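You operate a simulated robot arm through the tools that you are given. There is no shell and no other tool.

You run a simulated robot arm. Do the job below in one go: nothing can be reset, and whatever is moved stays where it is left.

Task
Drain the dripper rig's tube, rack its dripper and top up the tank.
Fine: close the blue handle first; the dripper goes in the free hole of the rack; drain by the purple lever; fill to between the tank's red lines by the green handle; all three end closed, nothing runs over; the other drippers stay.
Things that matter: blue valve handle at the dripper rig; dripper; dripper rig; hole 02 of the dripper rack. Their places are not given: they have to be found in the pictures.

The check looks at the end state, three seconds after you hand in, the way a careful person would. Anything else that was tipped, shoved, dropped, spilled or broken makes it a failure.

Robot
A 6-joint arm with a fingered hand, fixed in place. Base frame: the origin is on the floor under the middle of its stand, x ahead of it, y to its left, z up. Readings come in mm, degrees, newtons and seconds.
With the tool pointing down near the work surface it reaches from about 340 to 740 mm from the base axis. Its first joint turns from -115.0 to 115.0 degrees. Payload 4 kg.
The tool frame sits at the grasp point between the pads (the TCP): z along the fingers, y along the line on which they close. The tips reach 26 mm beyond it. The gripper opens to 132 mm; its body begins 73 mm behind the TCP. The gripper is a hand of 4 fingers: y runs from the thumb to the fingers, the wrist lies at [0, 0, -239] in the tool frame, and closing takes about 1.5 s.
Orientation is that of the tool frame in the base frame, as a unit quaternion [x, y, z, w]. With the fingers straight down and closing along the base's y, the tool's x points along the base's -x, its y along +y and its z along -z.

Tools
- The arm moves only by the tool apply_moves. Its argument "steps" is a list that holds one entry, the list of rows, each a list of 7 numbers: the shift along the tool's x, y, z in m, then the turn, a rotation vector about the tool's x, y, z in degrees, then the gripper command, from -1 (fully open) to 1 (shut), values between in proportion. In form: [[[dx, dy, dz, ax, ay, az, gripper], ...]]. A call has 1 to 20 rows; each row shifts and turns the commanded pose from where the row before left it, along the tool's axes as they then stand. Each row takes 0.2 s and may step no farther than 50 mm and 8.6 degrees from the row before; otherwise, or with a gripper value out of range, the whole call is refused. Where a pose cannot be reached the arm comes as near as it can. A force on the tool above 40 N (or 10 N above the force at the start of the call, whichever is more), or a blocked arm, ends the call early, and 0.2 s more pass. Each finger travels about 153 mm/s and halts on what it meets, pressing with about 24 N; the grip force reading is that of the motor and also rises with nothing between the fingers. The clock runs only during rows and for 0.2 s after the last one: add rows that do not move to give the fingers time. The reply holds the time, the measured pose of the TCP, the force on the tool along the base axes, the opening and the grip force, in the units named above and with some noise, with the torque about the TCP (base axes, N m) and any sound that the robot's microphone picked up, and new pictures: "pictures" is both (left out), scene, wrist or none.
- Cameras (640 x 400 px; columns grow to the right, rows downward): "scene" is fixed at [414.1, 504.2, 1656.9]; the picture's right is [0.12, 0.99, 0.00], its down [0.93, -0.12, -0.35] and it looks along [-0.35, 0.04, -0.94] (base axes); focal length 345 px, centre (320, 200). "wrist" rides on the gripper at [68, 2, -97] in the tool frame; the picture's right is [-0.03, 1.00, 0.00], its down [-0.82, -0.02, -0.58] and it looks along [-0.58, -0.02, 0.82] (tool axes); focal length 270 px, centre (320, 200).
- raise_lower(by): slides the trunk up (or, below 0, down) by that many mm; the arm rides with it, the base frame stays. It gives what a move gives, with no picture.
- hand_shape(shape): the hand has 4 fingers and takes this shape, open, in about a second: jaw (thumb against the fingers, like two jaws); tri (thumb and two fingers); tip (a fingertip pinch); poke (one finger out to press); point (the index stretched); flat (the hand flat); cup (the hand cupped); fist (a fist). The gripper value then closes the fingers along that shape, each until it touches; the sizes above hold for jaw. It gives what a move gives, with no picture.
- locate(camera, pixels): there is no depth. For up to 12 entries [column, row, z] of the newest picture of that camera ("zoom" is the newest enlarged one), the place [x, y] in the base frame at which the ray of that pixel passes the height z, good to about 2 mm, but the place of the scene camera against the robot may be out by one fixed shift of up to 25 mm in any direction. It takes no simulated time.
- close_up(camera, box): a new picture of the part [left, top, right, bottom] of that camera's present view, enlarged. It takes no simulated time.
- job_done(): hands the job in; it is judged then, once.

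Leave the gripper open and the arm clear of the work at the hand-in unless told otherwise.

The tools are called after "Request:" by a JSON object that holds its "name" and its "arguments". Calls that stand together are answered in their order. apply_moves: Moves the arm, as the interface text tells. Its arguments: {"type":"object","properties":{"steps":{"type":"array","items":{"type":"array","items":{"type":"array","items":{"type":"number"}}}},"pictures":{"type":"string","enum":["both","scene","wrist","none"]}},"required":["steps"]} The other tools are called the same way: raise_lower (by) moves the trunk up or down; hand_shape (shape) gives the hand a shape; locate (camera, pixels) gives the place at which the rays of pixels pass given heights; close_up (camera, box) takes an enlarged picture of a part of a camera's view; job_done () hands the job in.

At the start:

```text
clock: 0.0
tool_pos: [148.7, 381.4, 1290.5]
tcp_rot: [0.0, 1.0, 0.0, 0.0]
wrist_force: [0.6, 0.4, -0.3]
wrist_torque: [0.02, 0.02, -0.03]
finger_gap: 131.9
grasp_force: 0.0
shape: jaw
trunk travel left (down, up): [-900.0, 90.0]
```

scene: 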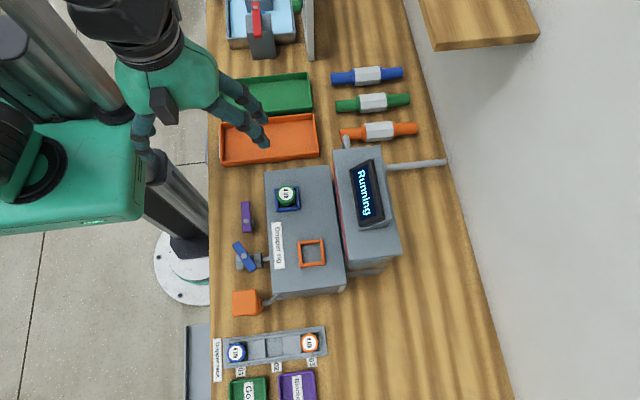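
wrist: 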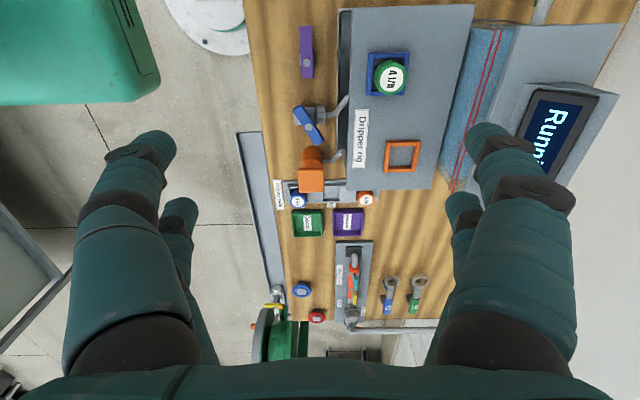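

I start with enlarged views of the rig (scene around columns 220-410, rows 130-310), the rack (220-330, 320-400), and the same area in the wrist view.

Request:
{"name": "close_up", "arguments": {"camera": "scene", "box": [210, 130, 420, 310]}}

Request:
{"name": "close_up", "arguments": {"camera": "scene", "box": [180, 280, 360, 400]}}

Request:
{"name": "close_up", "arguments": {"camera": "wrist", "box": [240, 0, 640, 230]}}

Request:
{"name": "close_up", "arguments": {"camera": "wrist", "box": [230, 90, 450, 240]}}

```text
2.22 times, centred on (315, 220) of scene
```

zoom: 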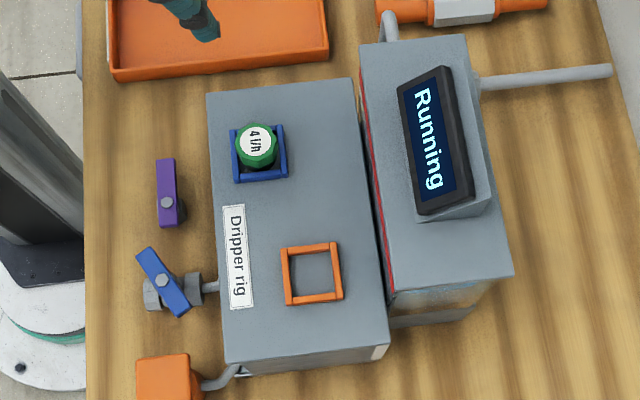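

```text
3.33 times, centred on (270, 340) of scene
```

zoom: 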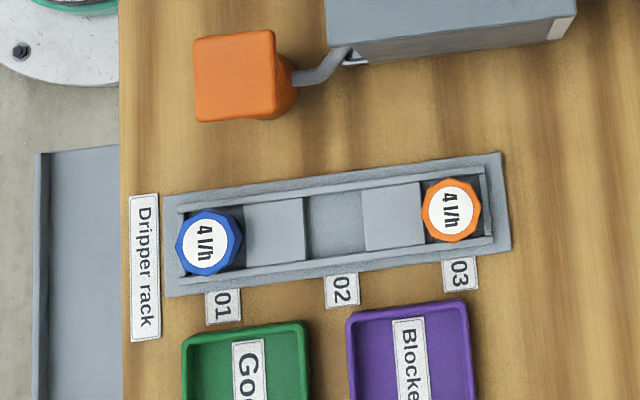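

```text
1.60 times, centred on (440, 115) of wrist
```

zoom: 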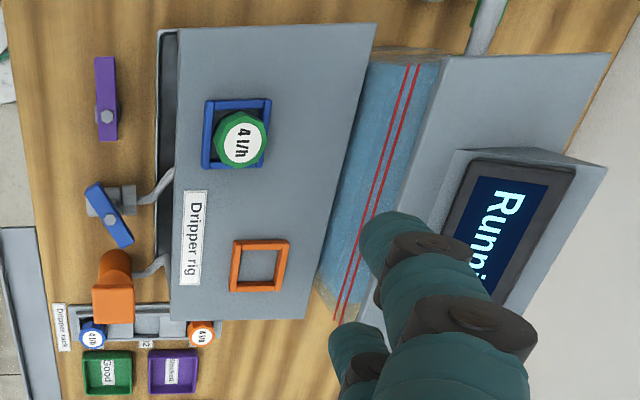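

```text
2.67 times, centred on (340, 165) of wrist
```

zoom: 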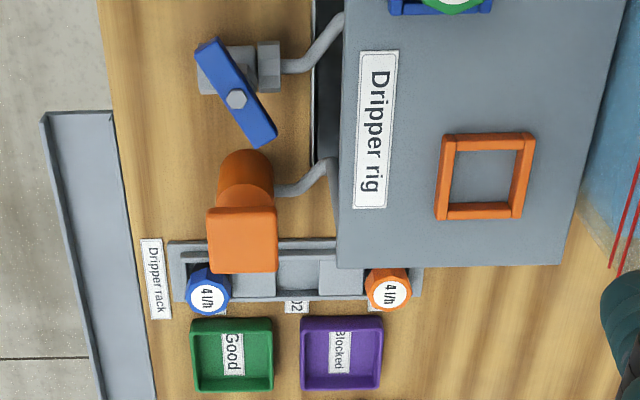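

The rig's own tube, tank with two red lines and "Running" display are visible; the green handle is not yet found. I look at the rest: top left of the scene and the other areas.

Request:
{"name": "close_up", "arguments": {"camera": "scene", "box": [200, 0, 420, 140]}}

Request:
{"name": "close_up", "arguments": {"camera": "wrist", "box": [230, 200, 450, 360]}}

Request:
{"name": "close_up", "arguments": {"camera": "wrist", "box": [430, 0, 640, 200]}}

Request:
{"name": "close_up", "arguments": {"camera": "scene", "box": [320, 130, 460, 290]}}

```text
2.86 times, centred on (310, 70) of scene
```

zoom: 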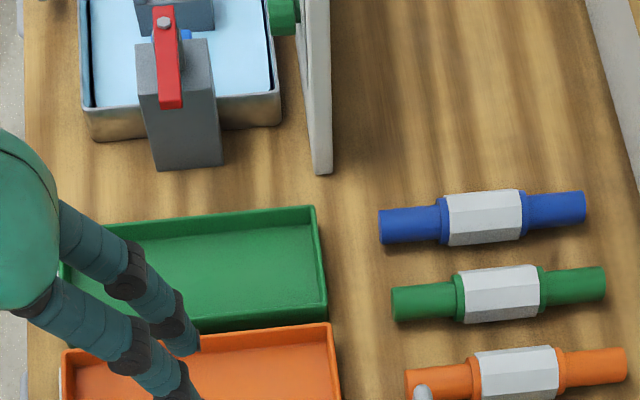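

```text
2.50 times, centred on (340, 280) of wrist
```

zoom: 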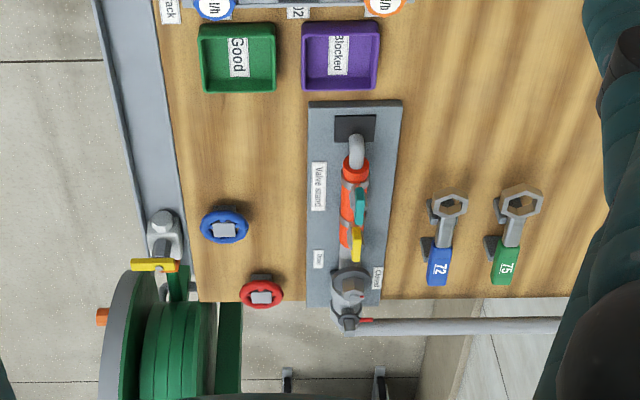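

```text
2.00 times, centred on (535, 100) of wrist
```

zoom: 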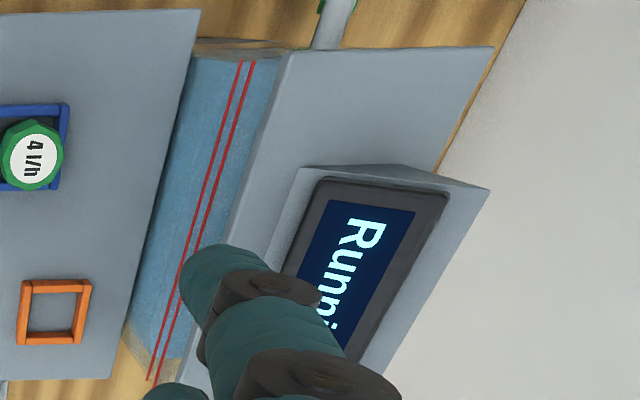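

```text
2.50 times, centred on (390, 210) of scene
```

zoom: 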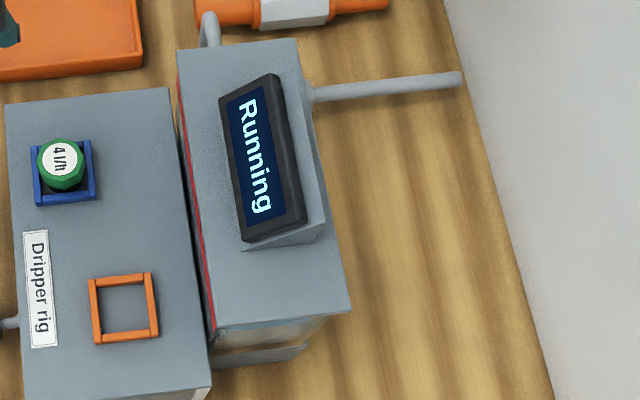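

I compare both cameras on the same points (dripper, blue frame, orange frame, rack, blue handle bolt) at several heights to estimate the table height.

Request:
{"name": "locate", "arguments": {"camera": "scene", "pixels": [[286, 194, 800], [286, 194, 900], [286, 194, 1000], [245, 257, 800], [245, 257, 900], [245, 257, 1000], [312, 253, 800], [312, 253, 900], [312, 253, 1000], [237, 353, 800], [237, 353, 900], [237, 353, 1000]]}}

Request:
{"name": "locate", "arguments": {"camera": "wrist", "pixels": [[390, 77, 800], [390, 77, 900], [390, 77, 1000], [308, 126, 800], [308, 126, 900], [308, 126, 1000], [402, 156, 800], [402, 156, 900], [402, 156, 1000], [298, 201, 800], [298, 201, 900], [298, 201, 1000]]}}

```text
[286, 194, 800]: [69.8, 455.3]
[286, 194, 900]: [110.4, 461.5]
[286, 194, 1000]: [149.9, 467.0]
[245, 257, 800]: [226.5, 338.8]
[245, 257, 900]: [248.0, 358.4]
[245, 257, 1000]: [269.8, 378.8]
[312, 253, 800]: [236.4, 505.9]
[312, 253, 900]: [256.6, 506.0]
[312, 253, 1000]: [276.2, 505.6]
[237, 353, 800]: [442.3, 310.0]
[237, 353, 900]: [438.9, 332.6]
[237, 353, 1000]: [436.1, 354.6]
```

```text
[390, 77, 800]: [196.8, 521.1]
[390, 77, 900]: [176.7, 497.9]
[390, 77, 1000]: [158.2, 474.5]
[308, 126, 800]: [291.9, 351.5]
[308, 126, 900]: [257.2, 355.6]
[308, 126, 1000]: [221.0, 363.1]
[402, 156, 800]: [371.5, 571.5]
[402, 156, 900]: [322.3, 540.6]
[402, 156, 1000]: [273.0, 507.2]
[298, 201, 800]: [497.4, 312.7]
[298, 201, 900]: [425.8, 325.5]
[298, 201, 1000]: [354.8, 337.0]
```

Triangulating: dripper cap near (155, 470, ~1000), orange frame near (275, 507, ~1000), blue handle near (252, 357, ~905), rack drippers near z 890. The green handle seems hidden behind the tank's -x end (green at wrist (535,2)). I move the tool 200 mm along -x to look there.

Request:
{"name": "apply_moves", "arguments": {"steps": [[[0.05, 0, 0, 0, 0, 0, -1], [0.05, 0, 0, 0, 0, 0, -1], [0.05, 0, 0, 0, 0, 0, -1], [0.05, 0, 0, 0, 0, 0, -1], [0, 0, 0, 0, 0, 0, -1]]]}}

```text
clock: 1.2
tool_pos: [-49.4, 382.7, 1289.8]
tcp_rot: [0.001, 1.0, 0.0, 0.0]
wrist_force: [-0.4, 0.1, 0.4]
wrist_torque: [0.03, 0.01, -0.01]
finger_gap: 131.8
grasp_force: 0.1
shape: jaw
trunk travel left (down, up): [-900.0, 90.0]
```

scene: 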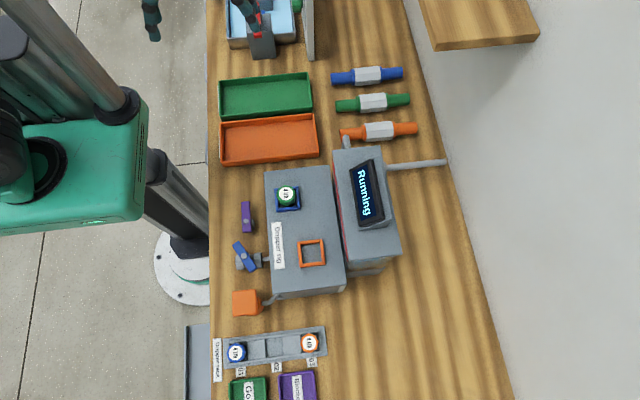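
wrist: 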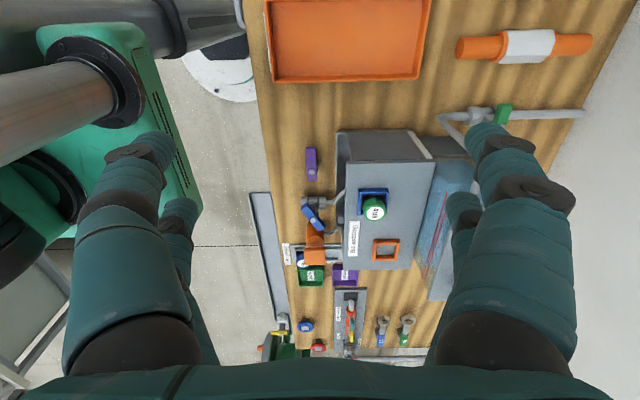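

The green handle appears at wrist (503,113), on a pipe behind the tank. I enlarge it.

Request:
{"name": "close_up", "arguments": {"camera": "wrist", "box": [420, 70, 600, 180]}}

Request:
{"name": "close_up", "arguments": {"camera": "wrist", "box": [270, 110, 480, 290]}}

Request:
{"name": "locate", "arguments": {"camera": "wrist", "pixels": [[503, 113, 850], [503, 113, 900], [503, 113, 950], [503, 113, 1000]]}}

```text
3.56 times, centred on (510, 125) of wrist
```

zoom: 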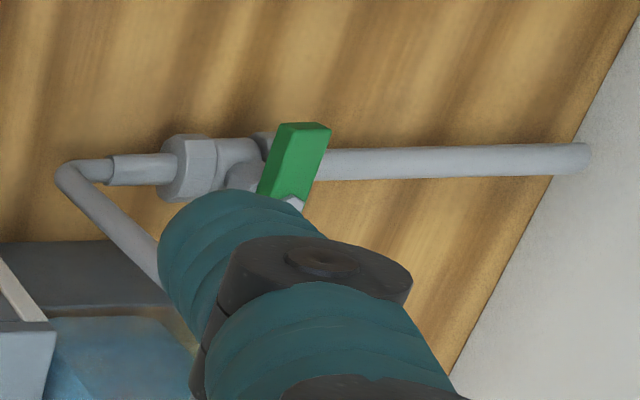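

```text
2.22 times, centred on (375, 200) of wrist
```

zoom: 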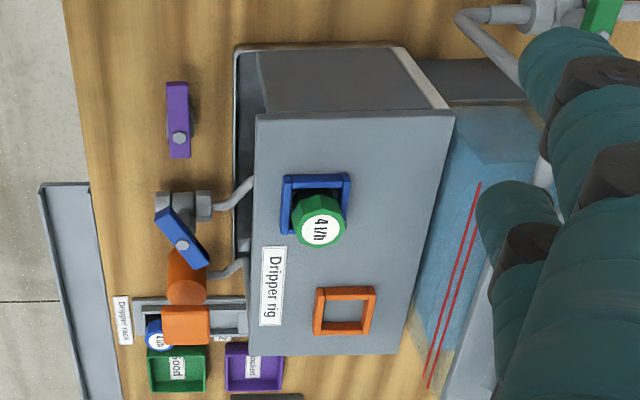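

```text
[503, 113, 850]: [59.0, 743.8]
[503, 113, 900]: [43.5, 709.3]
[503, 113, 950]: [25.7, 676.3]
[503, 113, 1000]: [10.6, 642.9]
```

The green handle is near (40, 695, ~920). Now I turn the tool -90° about its axis so the wrist camera looks toward +y at the rig front.

Request:
{"name": "apply_moves", "arguments": {"steps": [[[-0.04, 0, 0, 0, 0, -8.2, -1], [-0.04, 0, 0, 0, 0, -8.2, -1], [0, 0, 0, 0, 0, -8.2, -1], [0, 0, 0, 0, 0, -8.2, -1], [0, 0, 0, 0, 0, -8.2, -1], [0, 0, 0, 0, 0, -8.2, -1], [0, 0, 0, 0, 0, -8.2, -1], [0, 0, 0, 0, 0, -8.2, -1], [0, 0, 0, 0, 0, -8.2, -1], [0, 0, 0, 0, 0, -8.2, -1], [0, 0, 0, 0, 0, -8.0, -1], [0, -0.03, 0, 0, 0, 0, -1], [0, 0, 0, 0, 0, 0, -1]]]}}

```text
clock: 4.0
tool_pos: [57.2, 386.7, 1290.0]
tcp_rot: [0.707, -0.707, 0.0, 0.0]
wrist_force: [0.8, 1.4, -0.4]
wrist_torque: [0.01, -0.07, 0.01]
finger_gap: 131.7
grasp_force: 0.1
shape: jaw
trunk travel left (down, up): [-900.0, 90.0]
```

scene: 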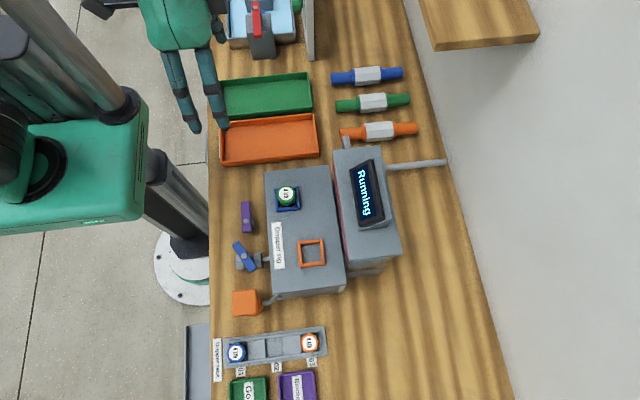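
wrist: 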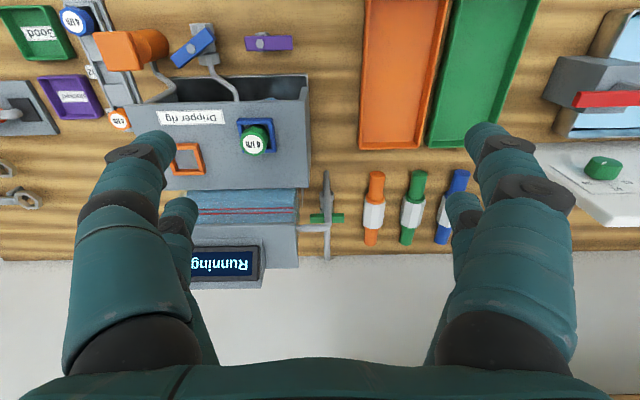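

The green handle at wrist (325,217) is across its pipe (closed). I enlarge the rig front, tank and levers.

Request:
{"name": "close_up", "arguments": {"camera": "wrist", "box": [80, 0, 320, 150]}}

Request:
{"name": "close_up", "arguments": {"camera": "wrist", "box": [170, 130, 390, 280]}}

Request:
{"name": "locate", "arguments": {"camera": "wrist", "pixels": [[325, 217, 850], [325, 217, 900], [325, 217, 950], [268, 43, 800], [268, 43, 850], [268, 43, 900], [194, 46, 850], [194, 46, 900], [194, 46, 950], [254, 140, 950], [254, 140, 1000], [254, 140, 1030]]}}

```text
2.67 times, centred on (200, 75) of wrist
```

zoom: 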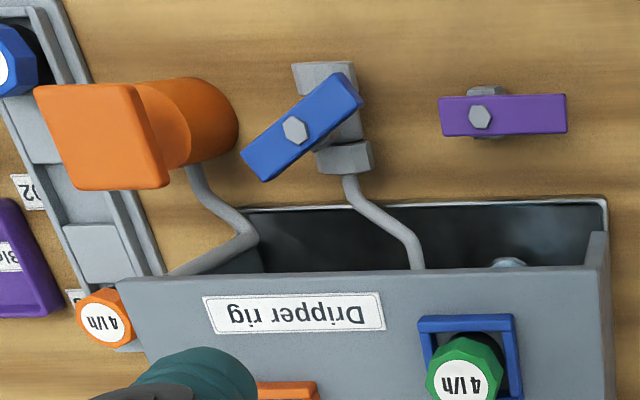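

```text
2.67 times, centred on (280, 205) of wrist
```

zoom: 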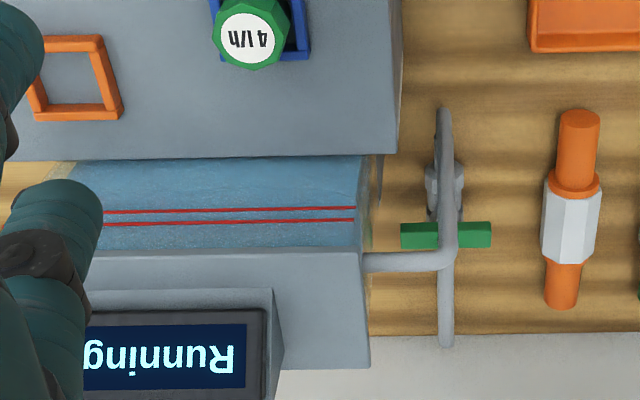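

```text
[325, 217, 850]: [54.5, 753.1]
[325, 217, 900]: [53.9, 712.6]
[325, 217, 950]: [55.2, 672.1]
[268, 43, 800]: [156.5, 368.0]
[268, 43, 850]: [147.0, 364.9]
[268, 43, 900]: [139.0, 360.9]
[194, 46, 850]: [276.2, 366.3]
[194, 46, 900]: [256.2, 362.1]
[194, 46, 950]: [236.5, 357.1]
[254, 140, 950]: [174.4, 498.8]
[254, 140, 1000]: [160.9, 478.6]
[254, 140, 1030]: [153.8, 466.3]
```

Next I tilt the tool and come toward the robot side, above the table edge, to see the rig front more horizontally: target about (200, 330, 1180), tilted 32°.

Request:
{"name": "apply_moves", "arguments": {"steps": [[[0.014, -0.036, 0.027, 0, 0, 0, -1], [0.014, -0.036, 0.027, 0, 0, 0, -1], [0.014, -0.036, 0.027, 0, 0, 0, -1], [0.014, -0.036, 0.027, 0, 0, 0, -1], [0, 0, 0, 0, -8, 0, -1], [0, 0, 0, 0, -8, 0, -1], [0, 0, 0, 0, -8, 0, -1], [0, 0, 0, 0, -8, 0, -1], [0, 0, 0, 0, 0, 0, -1]]]}}

```text
clock: 6.0
tool_pos: [202.8, 331.3, 1182.2]
tcp_rot: [-0.679, 0.68, 0.194, 0.196]
wrist_force: [0.4, 0.1, -0.1]
wrist_torque: [-0.01, 0.01, 0.0]
finger_gap: 132.0
grasp_force: 0.1
shape: jaw
trunk travel left (down, up): [-900.0, 90.0]
```

scene: 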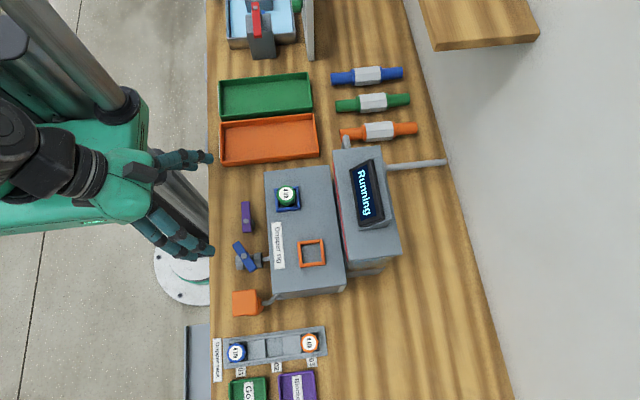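
wrist: 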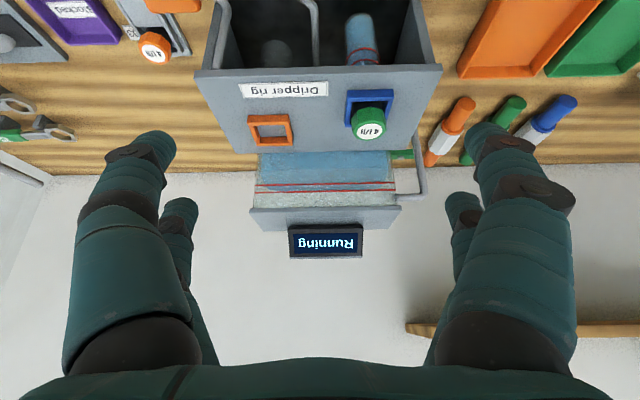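

Now I see two tubes inside the rig: one under the orange frame and one with water under the blue frame (360,40). Enlarge.

Request:
{"name": "close_up", "arguments": {"camera": "wrist", "box": [190, 0, 450, 160]}}

Request:
{"name": "close_up", "arguments": {"camera": "wrist", "box": [230, 130, 450, 270]}}

```text
2.46 times, centred on (320, 80) of wrist
```

zoom: 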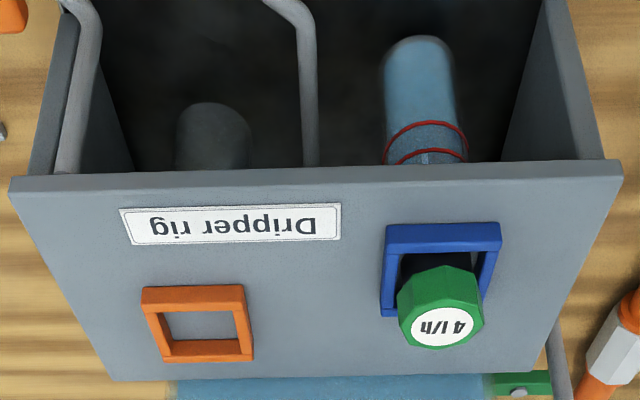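

```text
2.86 times, centred on (340, 200) of wrist
```

zoom: 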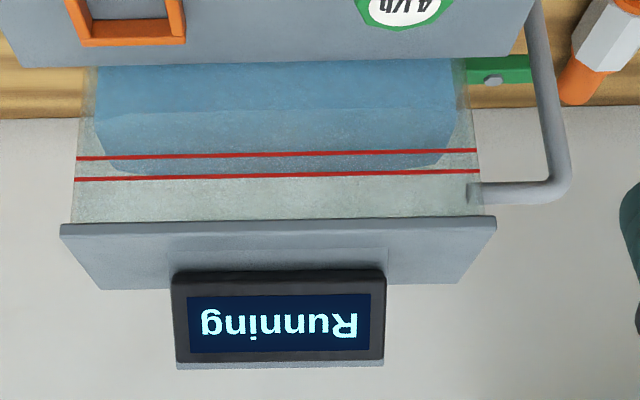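

The dripper's tube is full up to its two red rings; the tank's water line (front edge) lies below the two red lines. I untilt and go above the blue handle at about (255, 330, 1080) for a near view of both handles.

Request:
{"name": "apply_moves", "arguments": {"steps": [[[0, 0, 0, 0, 8, 0, -1], [0, 0, 0, 0, 8, 0, -1], [0, 0, 0, 0, 8, 0, -1], [0, 0, 0, 0, 8, 0, -1], [0, -0.026, 0.05, 0, 0, 0, -1], [0, -0.026, 0.05, 0, 0, 0, -1], [0, 0, 0, 0, 0, 0, -1]]]}}

```text
refused: row 5 steps farther than a row can; nothing moved
```

The step was too long; I split it into smaller ones.

Request:
{"name": "apply_moves", "arguments": {"steps": [[[0, 0, 0, 0, 8, 0, -1], [0, 0, 0, 0, 8, 0, -1], [0, 0, 0, 0, 8, 0, -1], [0, 0, 0, 0, 8, 0, -1], [0, -0.018, 0.034, 0, 0, 0, -1], [0, -0.018, 0.034, 0, 0, 0, -1], [0, -0.016, 0.032, 0, 0, 0, -1], [0, 0, 0, 0, 0, 0, -1]]]}}

```text
clock: 7.8
tool_pos: [252.9, 331.7, 1081.0]
tcp_rot: [-0.707, 0.707, 0.001, 0.001]
wrist_force: [-0.2, -0.4, -0.9]
wrist_torque: [-0.02, -0.01, 0.02]
finger_gap: 132.2
grasp_force: 0.1
shape: jaw
trunk travel left (down, up): [-900.0, 90.0]
```

scene: 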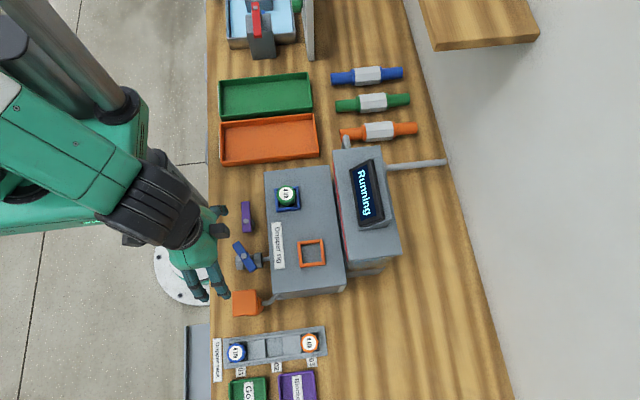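
wrist: 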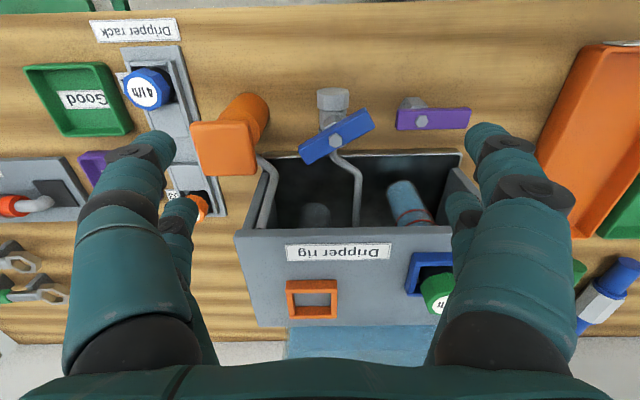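

Request:
{"name": "close_up", "arguments": {"camera": "wrist", "box": [180, 70, 490, 250]}}

Request:
{"name": "locate", "arguments": {"camera": "wrist", "pixels": [[337, 140, 880], [337, 140, 900], [337, 140, 920], [420, 121, 880], [420, 121, 900], [420, 121, 920], [223, 148, 900], [223, 148, 950], [223, 148, 1000]]}}

Request:
{"name": "locate", "arguments": {"camera": "scene", "pixels": [[246, 217, 860], [246, 217, 880], [246, 217, 900], [247, 302, 900], [247, 302, 950], [247, 302, 1000], [245, 257, 880], [245, 257, 900], [245, 257, 920]]}}

```text
2.06 times, centred on (335, 160) of wrist
```

zoom: 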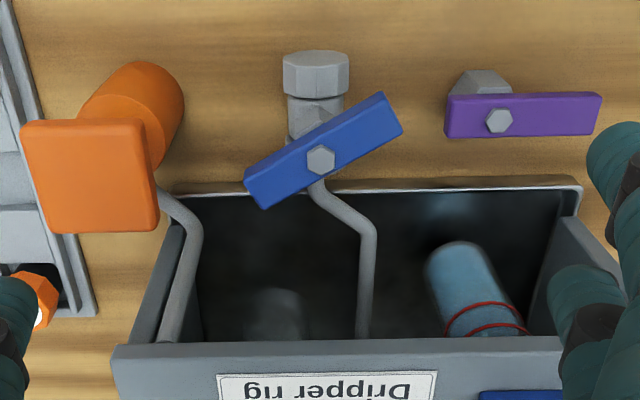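

```text
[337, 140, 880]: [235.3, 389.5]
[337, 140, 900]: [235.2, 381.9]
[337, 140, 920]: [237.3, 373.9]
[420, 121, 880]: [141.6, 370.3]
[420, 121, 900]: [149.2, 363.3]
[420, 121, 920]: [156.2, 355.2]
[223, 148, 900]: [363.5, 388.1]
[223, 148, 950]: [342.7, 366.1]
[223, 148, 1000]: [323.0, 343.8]
```

```text
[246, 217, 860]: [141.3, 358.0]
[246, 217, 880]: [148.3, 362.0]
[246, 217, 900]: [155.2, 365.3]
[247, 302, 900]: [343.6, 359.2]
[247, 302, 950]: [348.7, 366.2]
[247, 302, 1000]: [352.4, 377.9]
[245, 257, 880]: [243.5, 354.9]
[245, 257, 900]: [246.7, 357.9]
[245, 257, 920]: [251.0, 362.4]
```

I take the bolts and the ends of the handles directly in the enlarged picture (blue bolt (321,158), purple bolt (499,119)).

Request:
{"name": "locate", "arguments": {"camera": "zoom", "pixels": [[321, 158, 880], [321, 158, 910], [321, 158, 940], [499, 119, 880], [499, 119, 910], [499, 119, 940], [258, 188, 910], [391, 113, 910], [600, 112, 890], [446, 117, 890]]}}

Request:
{"name": "close_up", "arguments": {"camera": "scene", "box": [215, 190, 295, 320]}}

```text
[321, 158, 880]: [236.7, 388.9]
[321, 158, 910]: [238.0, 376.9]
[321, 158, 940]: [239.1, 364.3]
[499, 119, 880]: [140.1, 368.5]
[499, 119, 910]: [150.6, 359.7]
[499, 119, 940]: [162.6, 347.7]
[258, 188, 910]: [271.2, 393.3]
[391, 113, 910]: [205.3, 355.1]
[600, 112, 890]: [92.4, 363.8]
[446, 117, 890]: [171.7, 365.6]
```

```text
3.08 times, centred on (255, 255) of scene
```

zoom: 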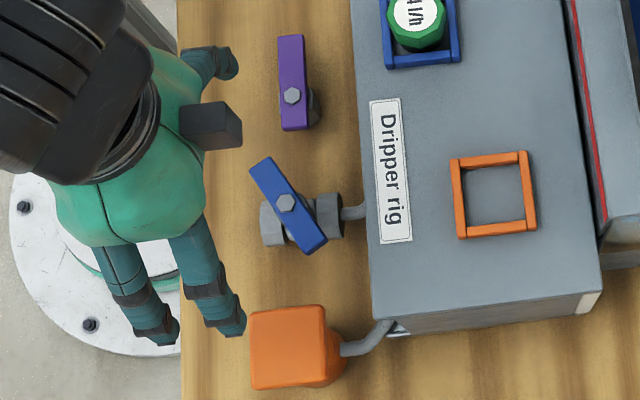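

Request:
{"name": "locate", "arguments": {"camera": "zoom", "pixels": [[286, 203, 880], [286, 203, 910], [286, 203, 940], [286, 203, 970], [291, 95, 860], [291, 95, 880], [291, 95, 910], [291, 95, 940], [260, 163, 930], [314, 248, 930], [290, 36, 890], [296, 128, 890]]}}

```text
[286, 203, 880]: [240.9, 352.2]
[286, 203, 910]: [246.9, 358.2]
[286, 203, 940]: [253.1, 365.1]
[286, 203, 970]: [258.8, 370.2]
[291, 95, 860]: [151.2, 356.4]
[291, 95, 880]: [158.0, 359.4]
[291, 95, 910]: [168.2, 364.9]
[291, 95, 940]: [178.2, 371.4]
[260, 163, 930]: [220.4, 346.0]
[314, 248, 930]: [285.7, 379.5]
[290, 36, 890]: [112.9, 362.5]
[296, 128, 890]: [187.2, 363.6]
```

Combining wrist views: blue bolt ≈ (240, 360, 951), handle turned about 30° from across its pipe (its +x end toward +y); purple bolt ≈ (151, 359, 912), long arm toward -x; green handle ≈ (55, 664, 960). The scene camera seems shifted by about (+15, +6). To turn the blue handle by pushing its near end I try the "poke" shape here in free air and look at it.

Request:
{"name": "hand_shape", "arguments": {"shape": "poke"}}

Request:
{"name": "apply_moves", "arguments": {"steps": [[[0, 0, 0, 0, 0, 0, 1], [0, 0, 0, 0, 0, 0, 1], [0, 0, 0, 0, 0, 0, 1], [0, 0, 0, 0, 0, 0, 1], [0, 0, 0, 0, 0, 0, 1], [0, 0, 0, 0, 0, 0, 1], [0, 0, 0, 0, 0, 0, 1]]]}}

```text
clock: 8.7
tool_pos: [253.7, 332.1, 1080.3]
tcp_rot: [-0.707, 0.707, 0.0, 0.0]
wrist_force: [0.1, 0.1, 0.3]
wrist_torque: [-0.01, 0.03, 0.01]
finger_gap: 0.2
grasp_force: 0.1
shape: poke
trunk travel left (down, up): [-900.0, 90.0]
```

```text
clock: 10.3
tool_pos: [254.0, 332.5, 1082.0]
tcp_rot: [0.707, -0.707, -0.001, 0.0]
wrist_force: [-0.3, -1.3, 0.2]
wrist_torque: [0.0, 0.0, -0.02]
finger_gap: 0.0
grasp_force: 24.1
shape: jaw
trunk travel left (down, up): [-900.0, 90.0]
```

scene: 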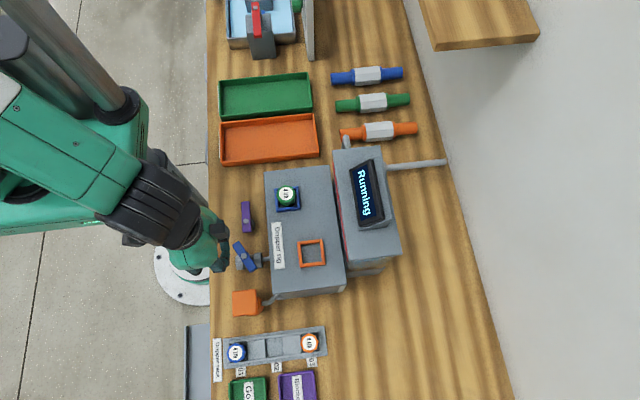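
wrist: 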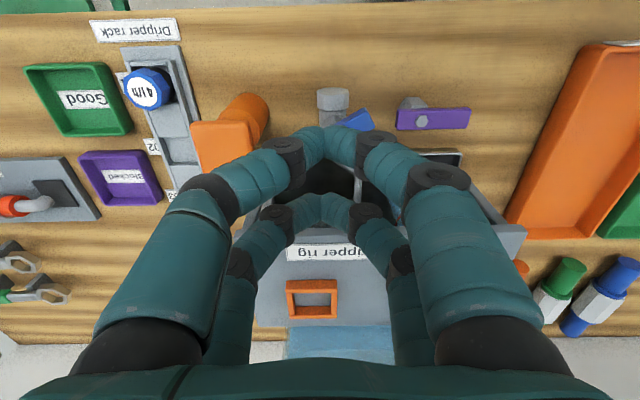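

The gripper value put the hand back to a closed jaw: two fingertip pairs at about tool x ±25 mm, a good blunt pusher. I use that: move to (212, 278), then go down to TCP z ≈ 965 on the robot side of the blue handle's near end.

Request:
{"name": "apply_moves", "arguments": {"steps": [[[0.027, 0.021, 0, 0, 0, 0, 1], [0.027, 0.021, 0, 0, 0, 0, 1], [0, 0, 0.04, 0, 0, 0, 1], [0, 0, 0.04, 0, 0, 0, 1], [0, 0, 0.02, 0, 0, 0, 1], [0, 0, 0, 0, 0, 0, 1]]]}}

```text
clock: 11.7
tool_pos: [211.7, 276.3, 981.6]
tcp_rot: [-0.707, 0.707, 0.0, 0.0]
wrist_force: [-0.4, 0.2, 0.2]
wrist_torque: [-0.02, 0.01, -0.02]
finger_gap: 0.1
grasp_force: 24.1
shape: jaw
trunk travel left (down, up): [-900.0, 90.0]
```

scene: 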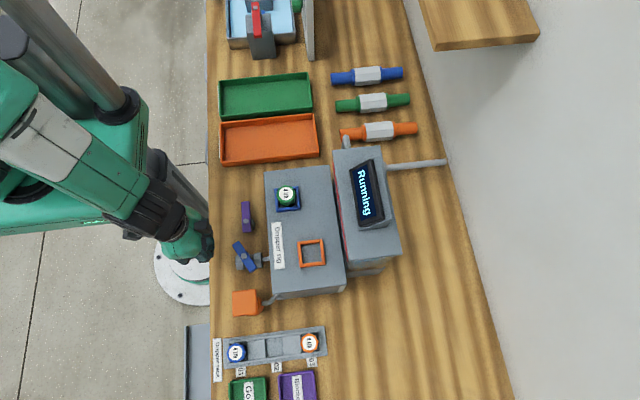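
wrist: 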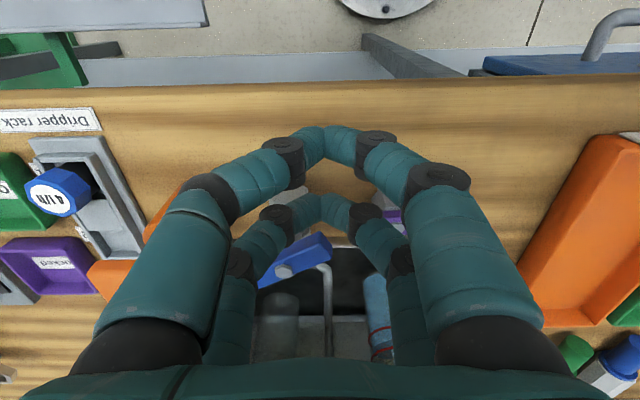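

Blue bolt ray confirms (240, 360, 951) and the near end at (206, 339). I go down to z 961 and push along +y about 30 mm first.

Request:
{"name": "apply_moves", "arguments": {"steps": [[[0, 0, 0.02, 0, 0, 0, 1], [-0.008, 0, 0, 0, 0, 0, 1], [-0.008, 0, 0, 0, 0, 0, 1], [-0.005, 0, 0, 0, 0, 0, 1], [-0.005, 0, 0, 0, 0, 0, 1], [-0.004, 0, 0, 0, 0, 0, 1], [0, 0, 0, 0, 0, 0, 1]]]}}

```text
clock: 13.3
tool_pos: [212.4, 307.2, 961.9]
tcp_rot: [-0.707, 0.707, -0.001, 0.0]
wrist_force: [0.8, -0.3, 0.4]
wrist_torque: [0.0, 0.0, 0.01]
finger_gap: 0.2
grasp_force: 23.6
shape: jaw
trunk travel left (down, up): [-900.0, 90.0]
```

scene: 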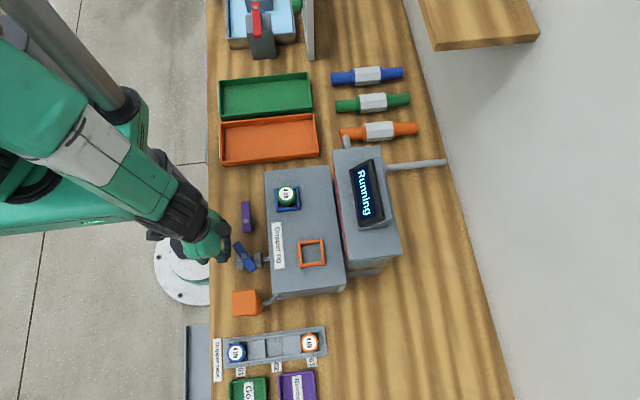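
wrist: 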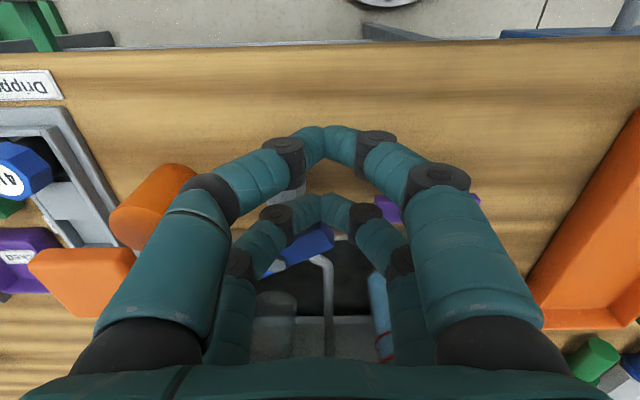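

Request:
{"name": "close_up", "arguments": {"camera": "wrist", "box": [230, 170, 410, 300]}}

Request:
{"name": "close_up", "arguments": {"camera": "scene", "box": [200, 190, 300, 290]}}

```text
3.08 times, centred on (320, 235) of wrist
```

zoom: 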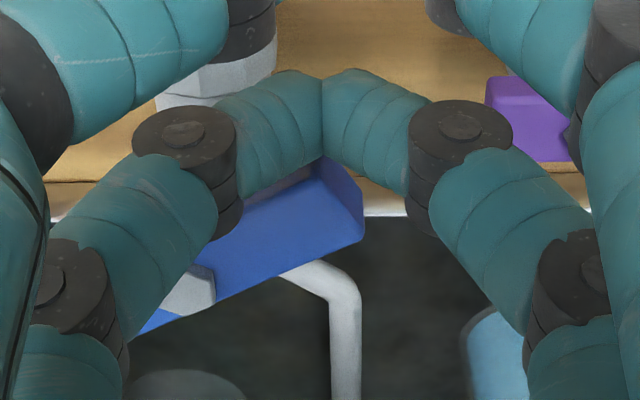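

```text
4.00 times, centred on (250, 240) of scene
```

zoom: 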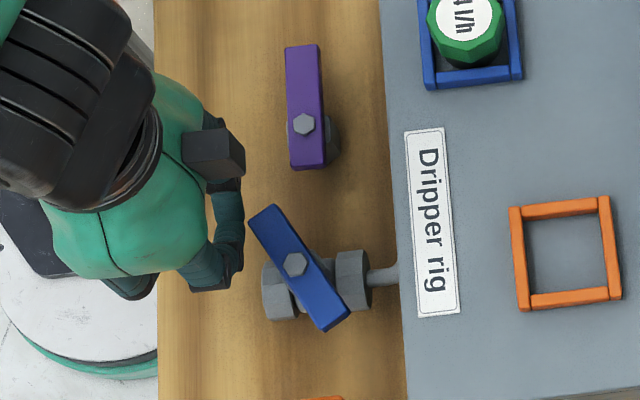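

The fingertips are just about to touch the handle's near end. I push 20 mm further in small steps.

Request:
{"name": "apply_moves", "arguments": {"steps": [[[-0.004, 0, 0, 0, 0, 0, 1], [-0.004, 0, 0, 0, 0, 0, 1], [-0.004, 0, 0, 0, 0, 0, 1], [-0.004, 0, 0, 0, 0, 0, 1], [-0.004, 0, 0, 0, 0, 0, 1], [0, 0, 0, 0, 0, 0, 1]]]}}

Request:
{"name": "close_up", "arguments": {"camera": "scene", "box": [200, 190, 300, 290]}}

Request:
{"name": "close_up", "arguments": {"camera": "wrist", "box": [230, 170, 410, 300]}}

```text
clock: 14.7
tool_pos: [212.2, 325.9, 963.0]
tcp_rot: [-0.706, 0.708, 0.0, 0.001]
wrist_force: [-1.2, -6.0, 0.9]
wrist_torque: [-0.07, 0.03, 0.02]
finger_gap: 0.0
grasp_force: 23.8
shape: jaw
trunk travel left (down, up): [-900.0, 90.0]
```

scene: 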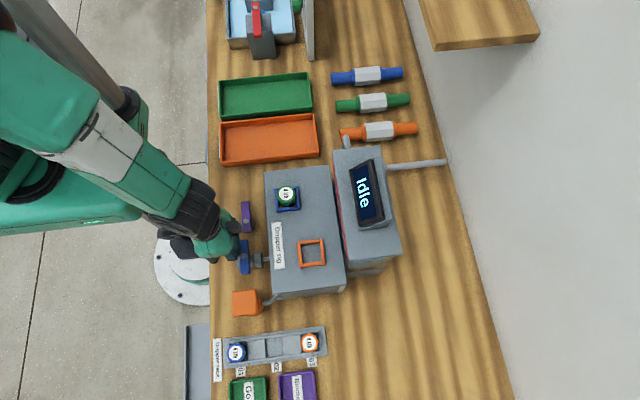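
wrist: 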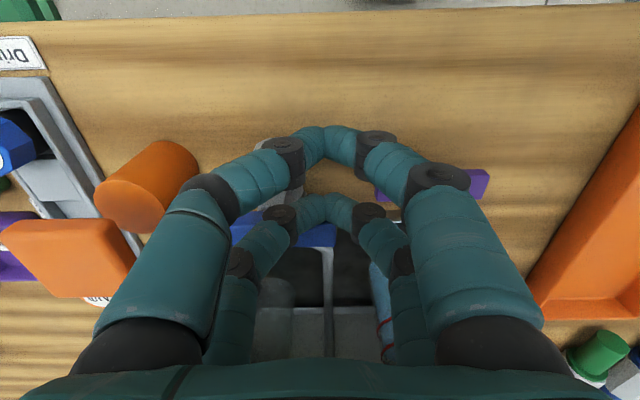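

```text
4.00 times, centred on (250, 240) of scene
```

zoom: 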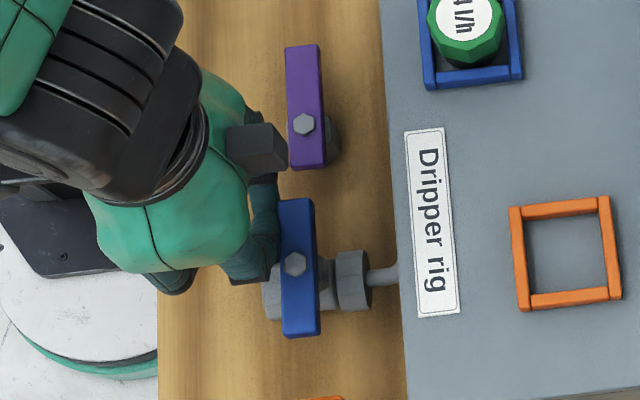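

```text
3.08 times, centred on (320, 235) of wrist
```

zoom: 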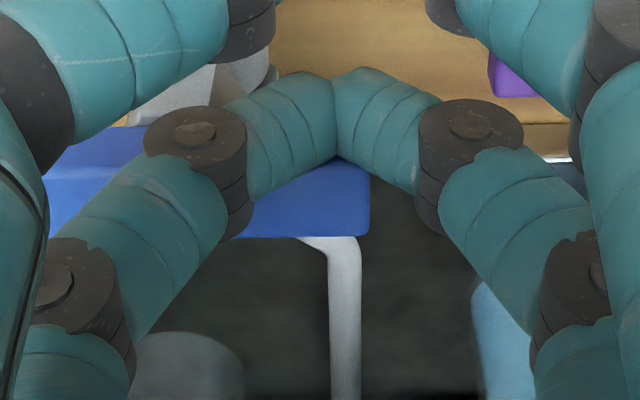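

The display changed to "Idle" and the handle now lies parallel to the purple one (across its pipe). I press 3 mm more to feel for the stop.

Request:
{"name": "apply_moves", "arguments": {"steps": [[[-0.0015, 0, 0, 0, 0, 0, 1], [-0.0015, 0, 0, 0, 0, 0, 1], [0, 0, 0, 0, 0, 0, 1]]], "pictures": "none"}}

Request:
{"name": "close_up", "arguments": {"camera": "scene", "box": [200, 190, 300, 290]}}

```text
clock: 15.5
tool_pos: [210.8, 327.0, 961.0]
tcp_rot: [0.707, -0.707, 0.0, 0.002]
wrist_force: [0.7, -16.3, 1.0]
wrist_torque: [-0.23, 0.01, -0.03]
finger_gap: 0.0
grasp_force: 24.3
shape: jaw
trunk travel left (down, up): [-900.0, 90.0]
```

```text
4.00 times, centred on (250, 240) of scene
```

zoom: 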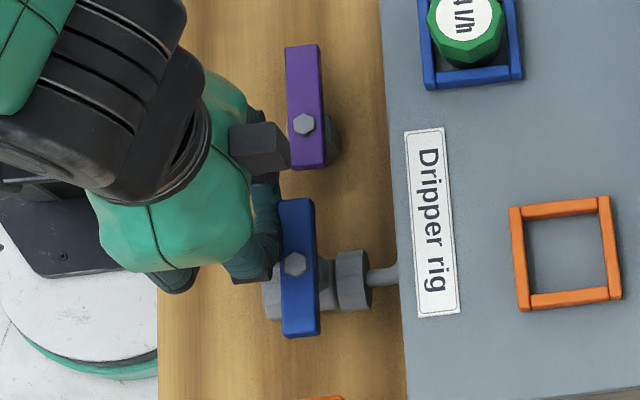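

I feel the stop (16 N, no further motion): blue is closed. I back off toward the robot, rise, and try the "poke" shape again keeping the gripper value at -1 to see the single finger.

Request:
{"name": "apply_moves", "arguments": {"steps": [[[0.02, 0, 0, 0, 0, 0, 1], [0.02, 0, 0, 0, 0, 0, 1], [0, 0, -0.04, 0, 0, 0, 1], [0, 0, -0.04, 0, 0, 0, 1], [0, 0, -0.04, 0, 0, 0, 1]]], "pictures": "none"}}

Request:
{"name": "hand_shape", "arguments": {"shape": "poke"}}

Request:
{"name": "apply_moves", "arguments": {"steps": [[[0, 0, 0, 0, 0, 0, -1], [0, 0, 0, 0, 0, 0, -1], [0, 0, 0, 0, 0, 0, -1]]]}}

```text
clock: 16.7
tool_pos: [213.1, 288.7, 1083.5]
tcp_rot: [0.707, -0.707, 0.0, -0.001]
wrist_force: [0.6, -0.2, -0.7]
wrist_torque: [-0.03, 0.01, 0.0]
finger_gap: 0.0
grasp_force: 24.0
shape: jaw
trunk travel left (down, up): [-900.0, 90.0]
```

```text
clock: 17.6
tool_pos: [213.1, 290.3, 1082.3]
tcp_rot: [-0.707, 0.707, 0.0, 0.0]
wrist_force: [-0.1, 0.4, 0.3]
wrist_torque: [0.02, 0.02, -0.02]
finger_gap: 0.0
grasp_force: 0.1
shape: poke
trunk travel left (down, up): [-900.0, 90.0]
```

```text
clock: 18.4
tool_pos: [213.9, 290.1, 1082.7]
tcp_rot: [-0.707, 0.708, 0.0, 0.0]
wrist_force: [0.1, 0.2, 0.5]
wrist_torque: [-0.02, -0.01, -0.03]
finger_gap: 0.0
grasp_force: 0.0
shape: poke
trunk travel left (down, up): [-900.0, 90.0]
```

scene: 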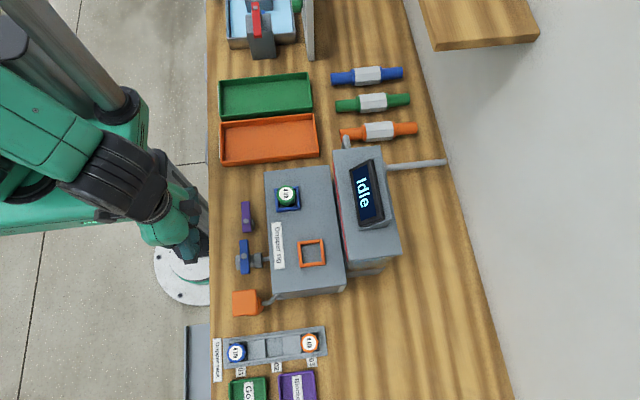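
wrist: 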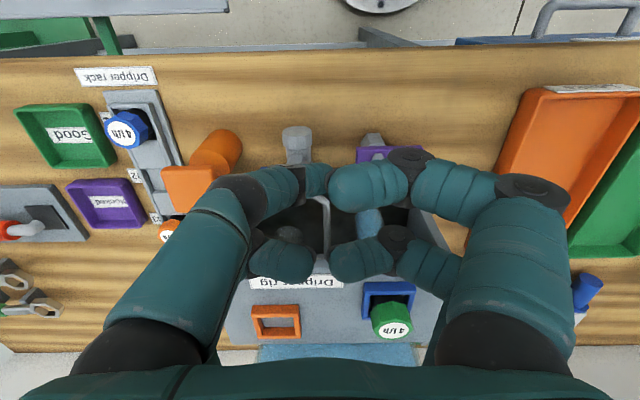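

Request:
{"name": "close_up", "arguments": {"camera": "wrist", "box": [190, 130, 470, 305]}}

Request:
{"name": "close_up", "arguments": {"camera": "scene", "box": [130, 150, 290, 290]}}

```text
2.29 times, centred on (330, 218) of wrist
```

zoom: 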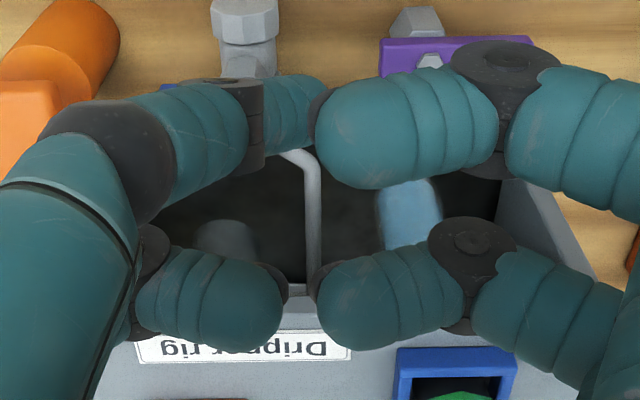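

```text
2.86 times, centred on (210, 220) of scene
```

zoom: 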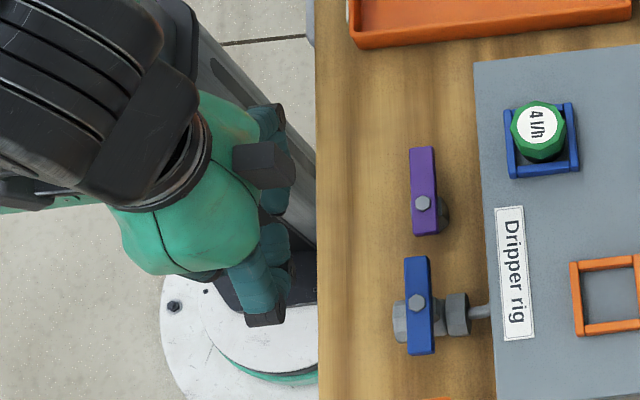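

Poke leaves one finger out, tip near the TCP axis. I also look at "point".

Request:
{"name": "hand_shape", "arguments": {"shape": "point"}}

Request:
{"name": "apply_moves", "arguments": {"steps": [[[0, 0, 0, 0, 0, 0, -1], [0, 0, 0, 0, 0, 0, -1]]]}}

Request:
{"name": "close_up", "arguments": {"camera": "scene", "box": [130, 150, 290, 290]}}

```text
clock: 19.3
tool_pos: [212.5, 290.4, 1083.4]
tcp_rot: [-0.707, 0.707, 0.0, 0.0]
wrist_force: [-0.1, 0.4, 0.6]
wrist_torque: [0.0, 0.05, 0.0]
finger_gap: 0.0
grasp_force: 0.1
shape: point
trunk travel left (down, up): [-900.0, 90.0]
```

```text
clock: 19.9
tool_pos: [212.5, 290.5, 1082.4]
tcp_rot: [-0.707, 0.707, 0.0, 0.0]
wrist_force: [-0.8, 0.1, -0.3]
wrist_torque: [0.0, -0.02, -0.03]
finger_gap: 0.1
grasp_force: 0.1
shape: point
trunk travel left (down, up): [-900.0, 90.0]
```

scene: 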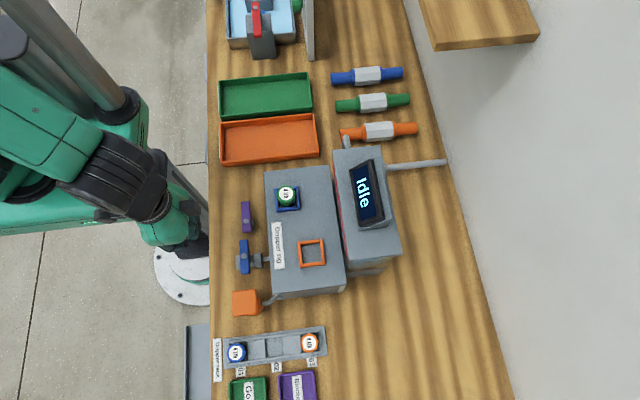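
wrist: 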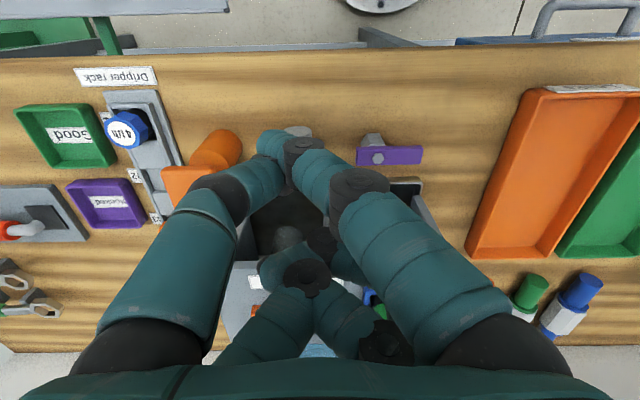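

```text
2.86 times, centred on (210, 220) of scene
```

zoom: 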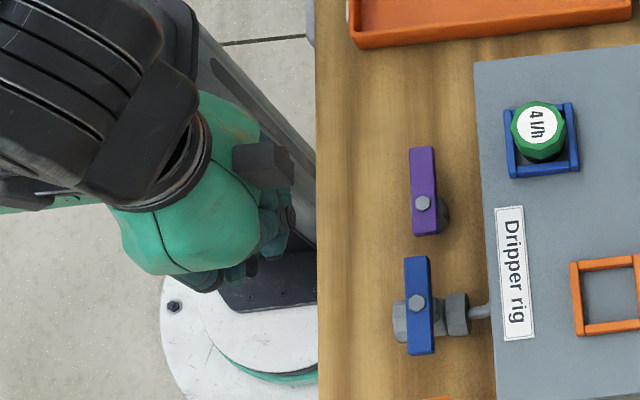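

Request:
{"name": "hand_shape", "arguments": {"shape": "tip"}}

Request:
{"name": "apply_moves", "arguments": {"steps": [[[0, 0, 0, 0, 0, 0, -1], [0, 0, 0, 0, 0, 0, -1]]]}}

Request:
{"name": "close_up", "arguments": {"camera": "scene", "box": [130, 150, 290, 290]}}

```text
clock: 20.8
tool_pos: [213.5, 289.7, 1082.6]
tcp_rot: [-0.707, 0.707, 0.0, 0.0]
wrist_force: [0.1, -0.2, 0.8]
wrist_torque: [0.01, 0.01, 0.0]
finger_gap: 131.6
grasp_force: 0.0
shape: tip
trunk travel left (down, up): [-900.0, 90.0]
```

```text
clock: 21.4
tool_pos: [212.4, 290.3, 1083.7]
tcp_rot: [0.707, -0.707, 0.0, -0.001]
wrist_force: [-0.8, -0.3, 0.8]
wrist_torque: [0.01, 0.01, 0.0]
finger_gap: 131.8
grasp_force: 0.2
shape: tip
trunk travel left (down, up): [-900.0, 90.0]
```

scene: 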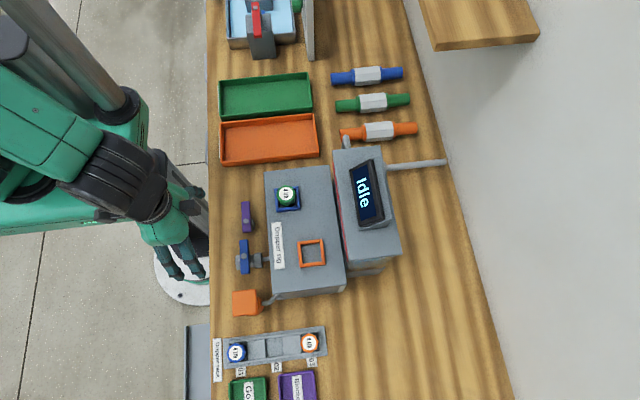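
wrist: 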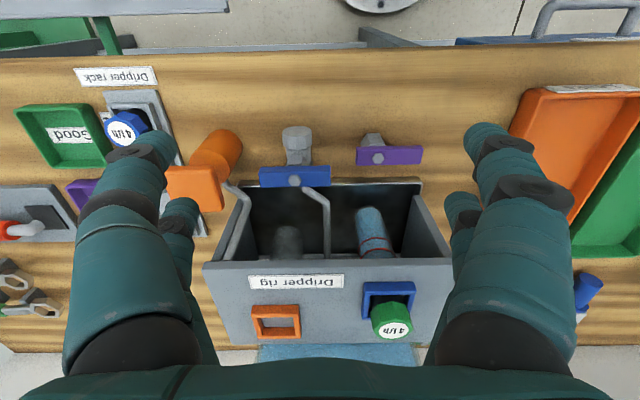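

```text
2.86 times, centred on (210, 220) of scene
```

zoom: 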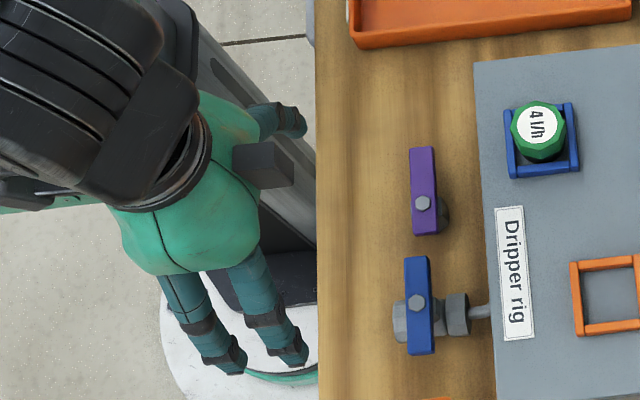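

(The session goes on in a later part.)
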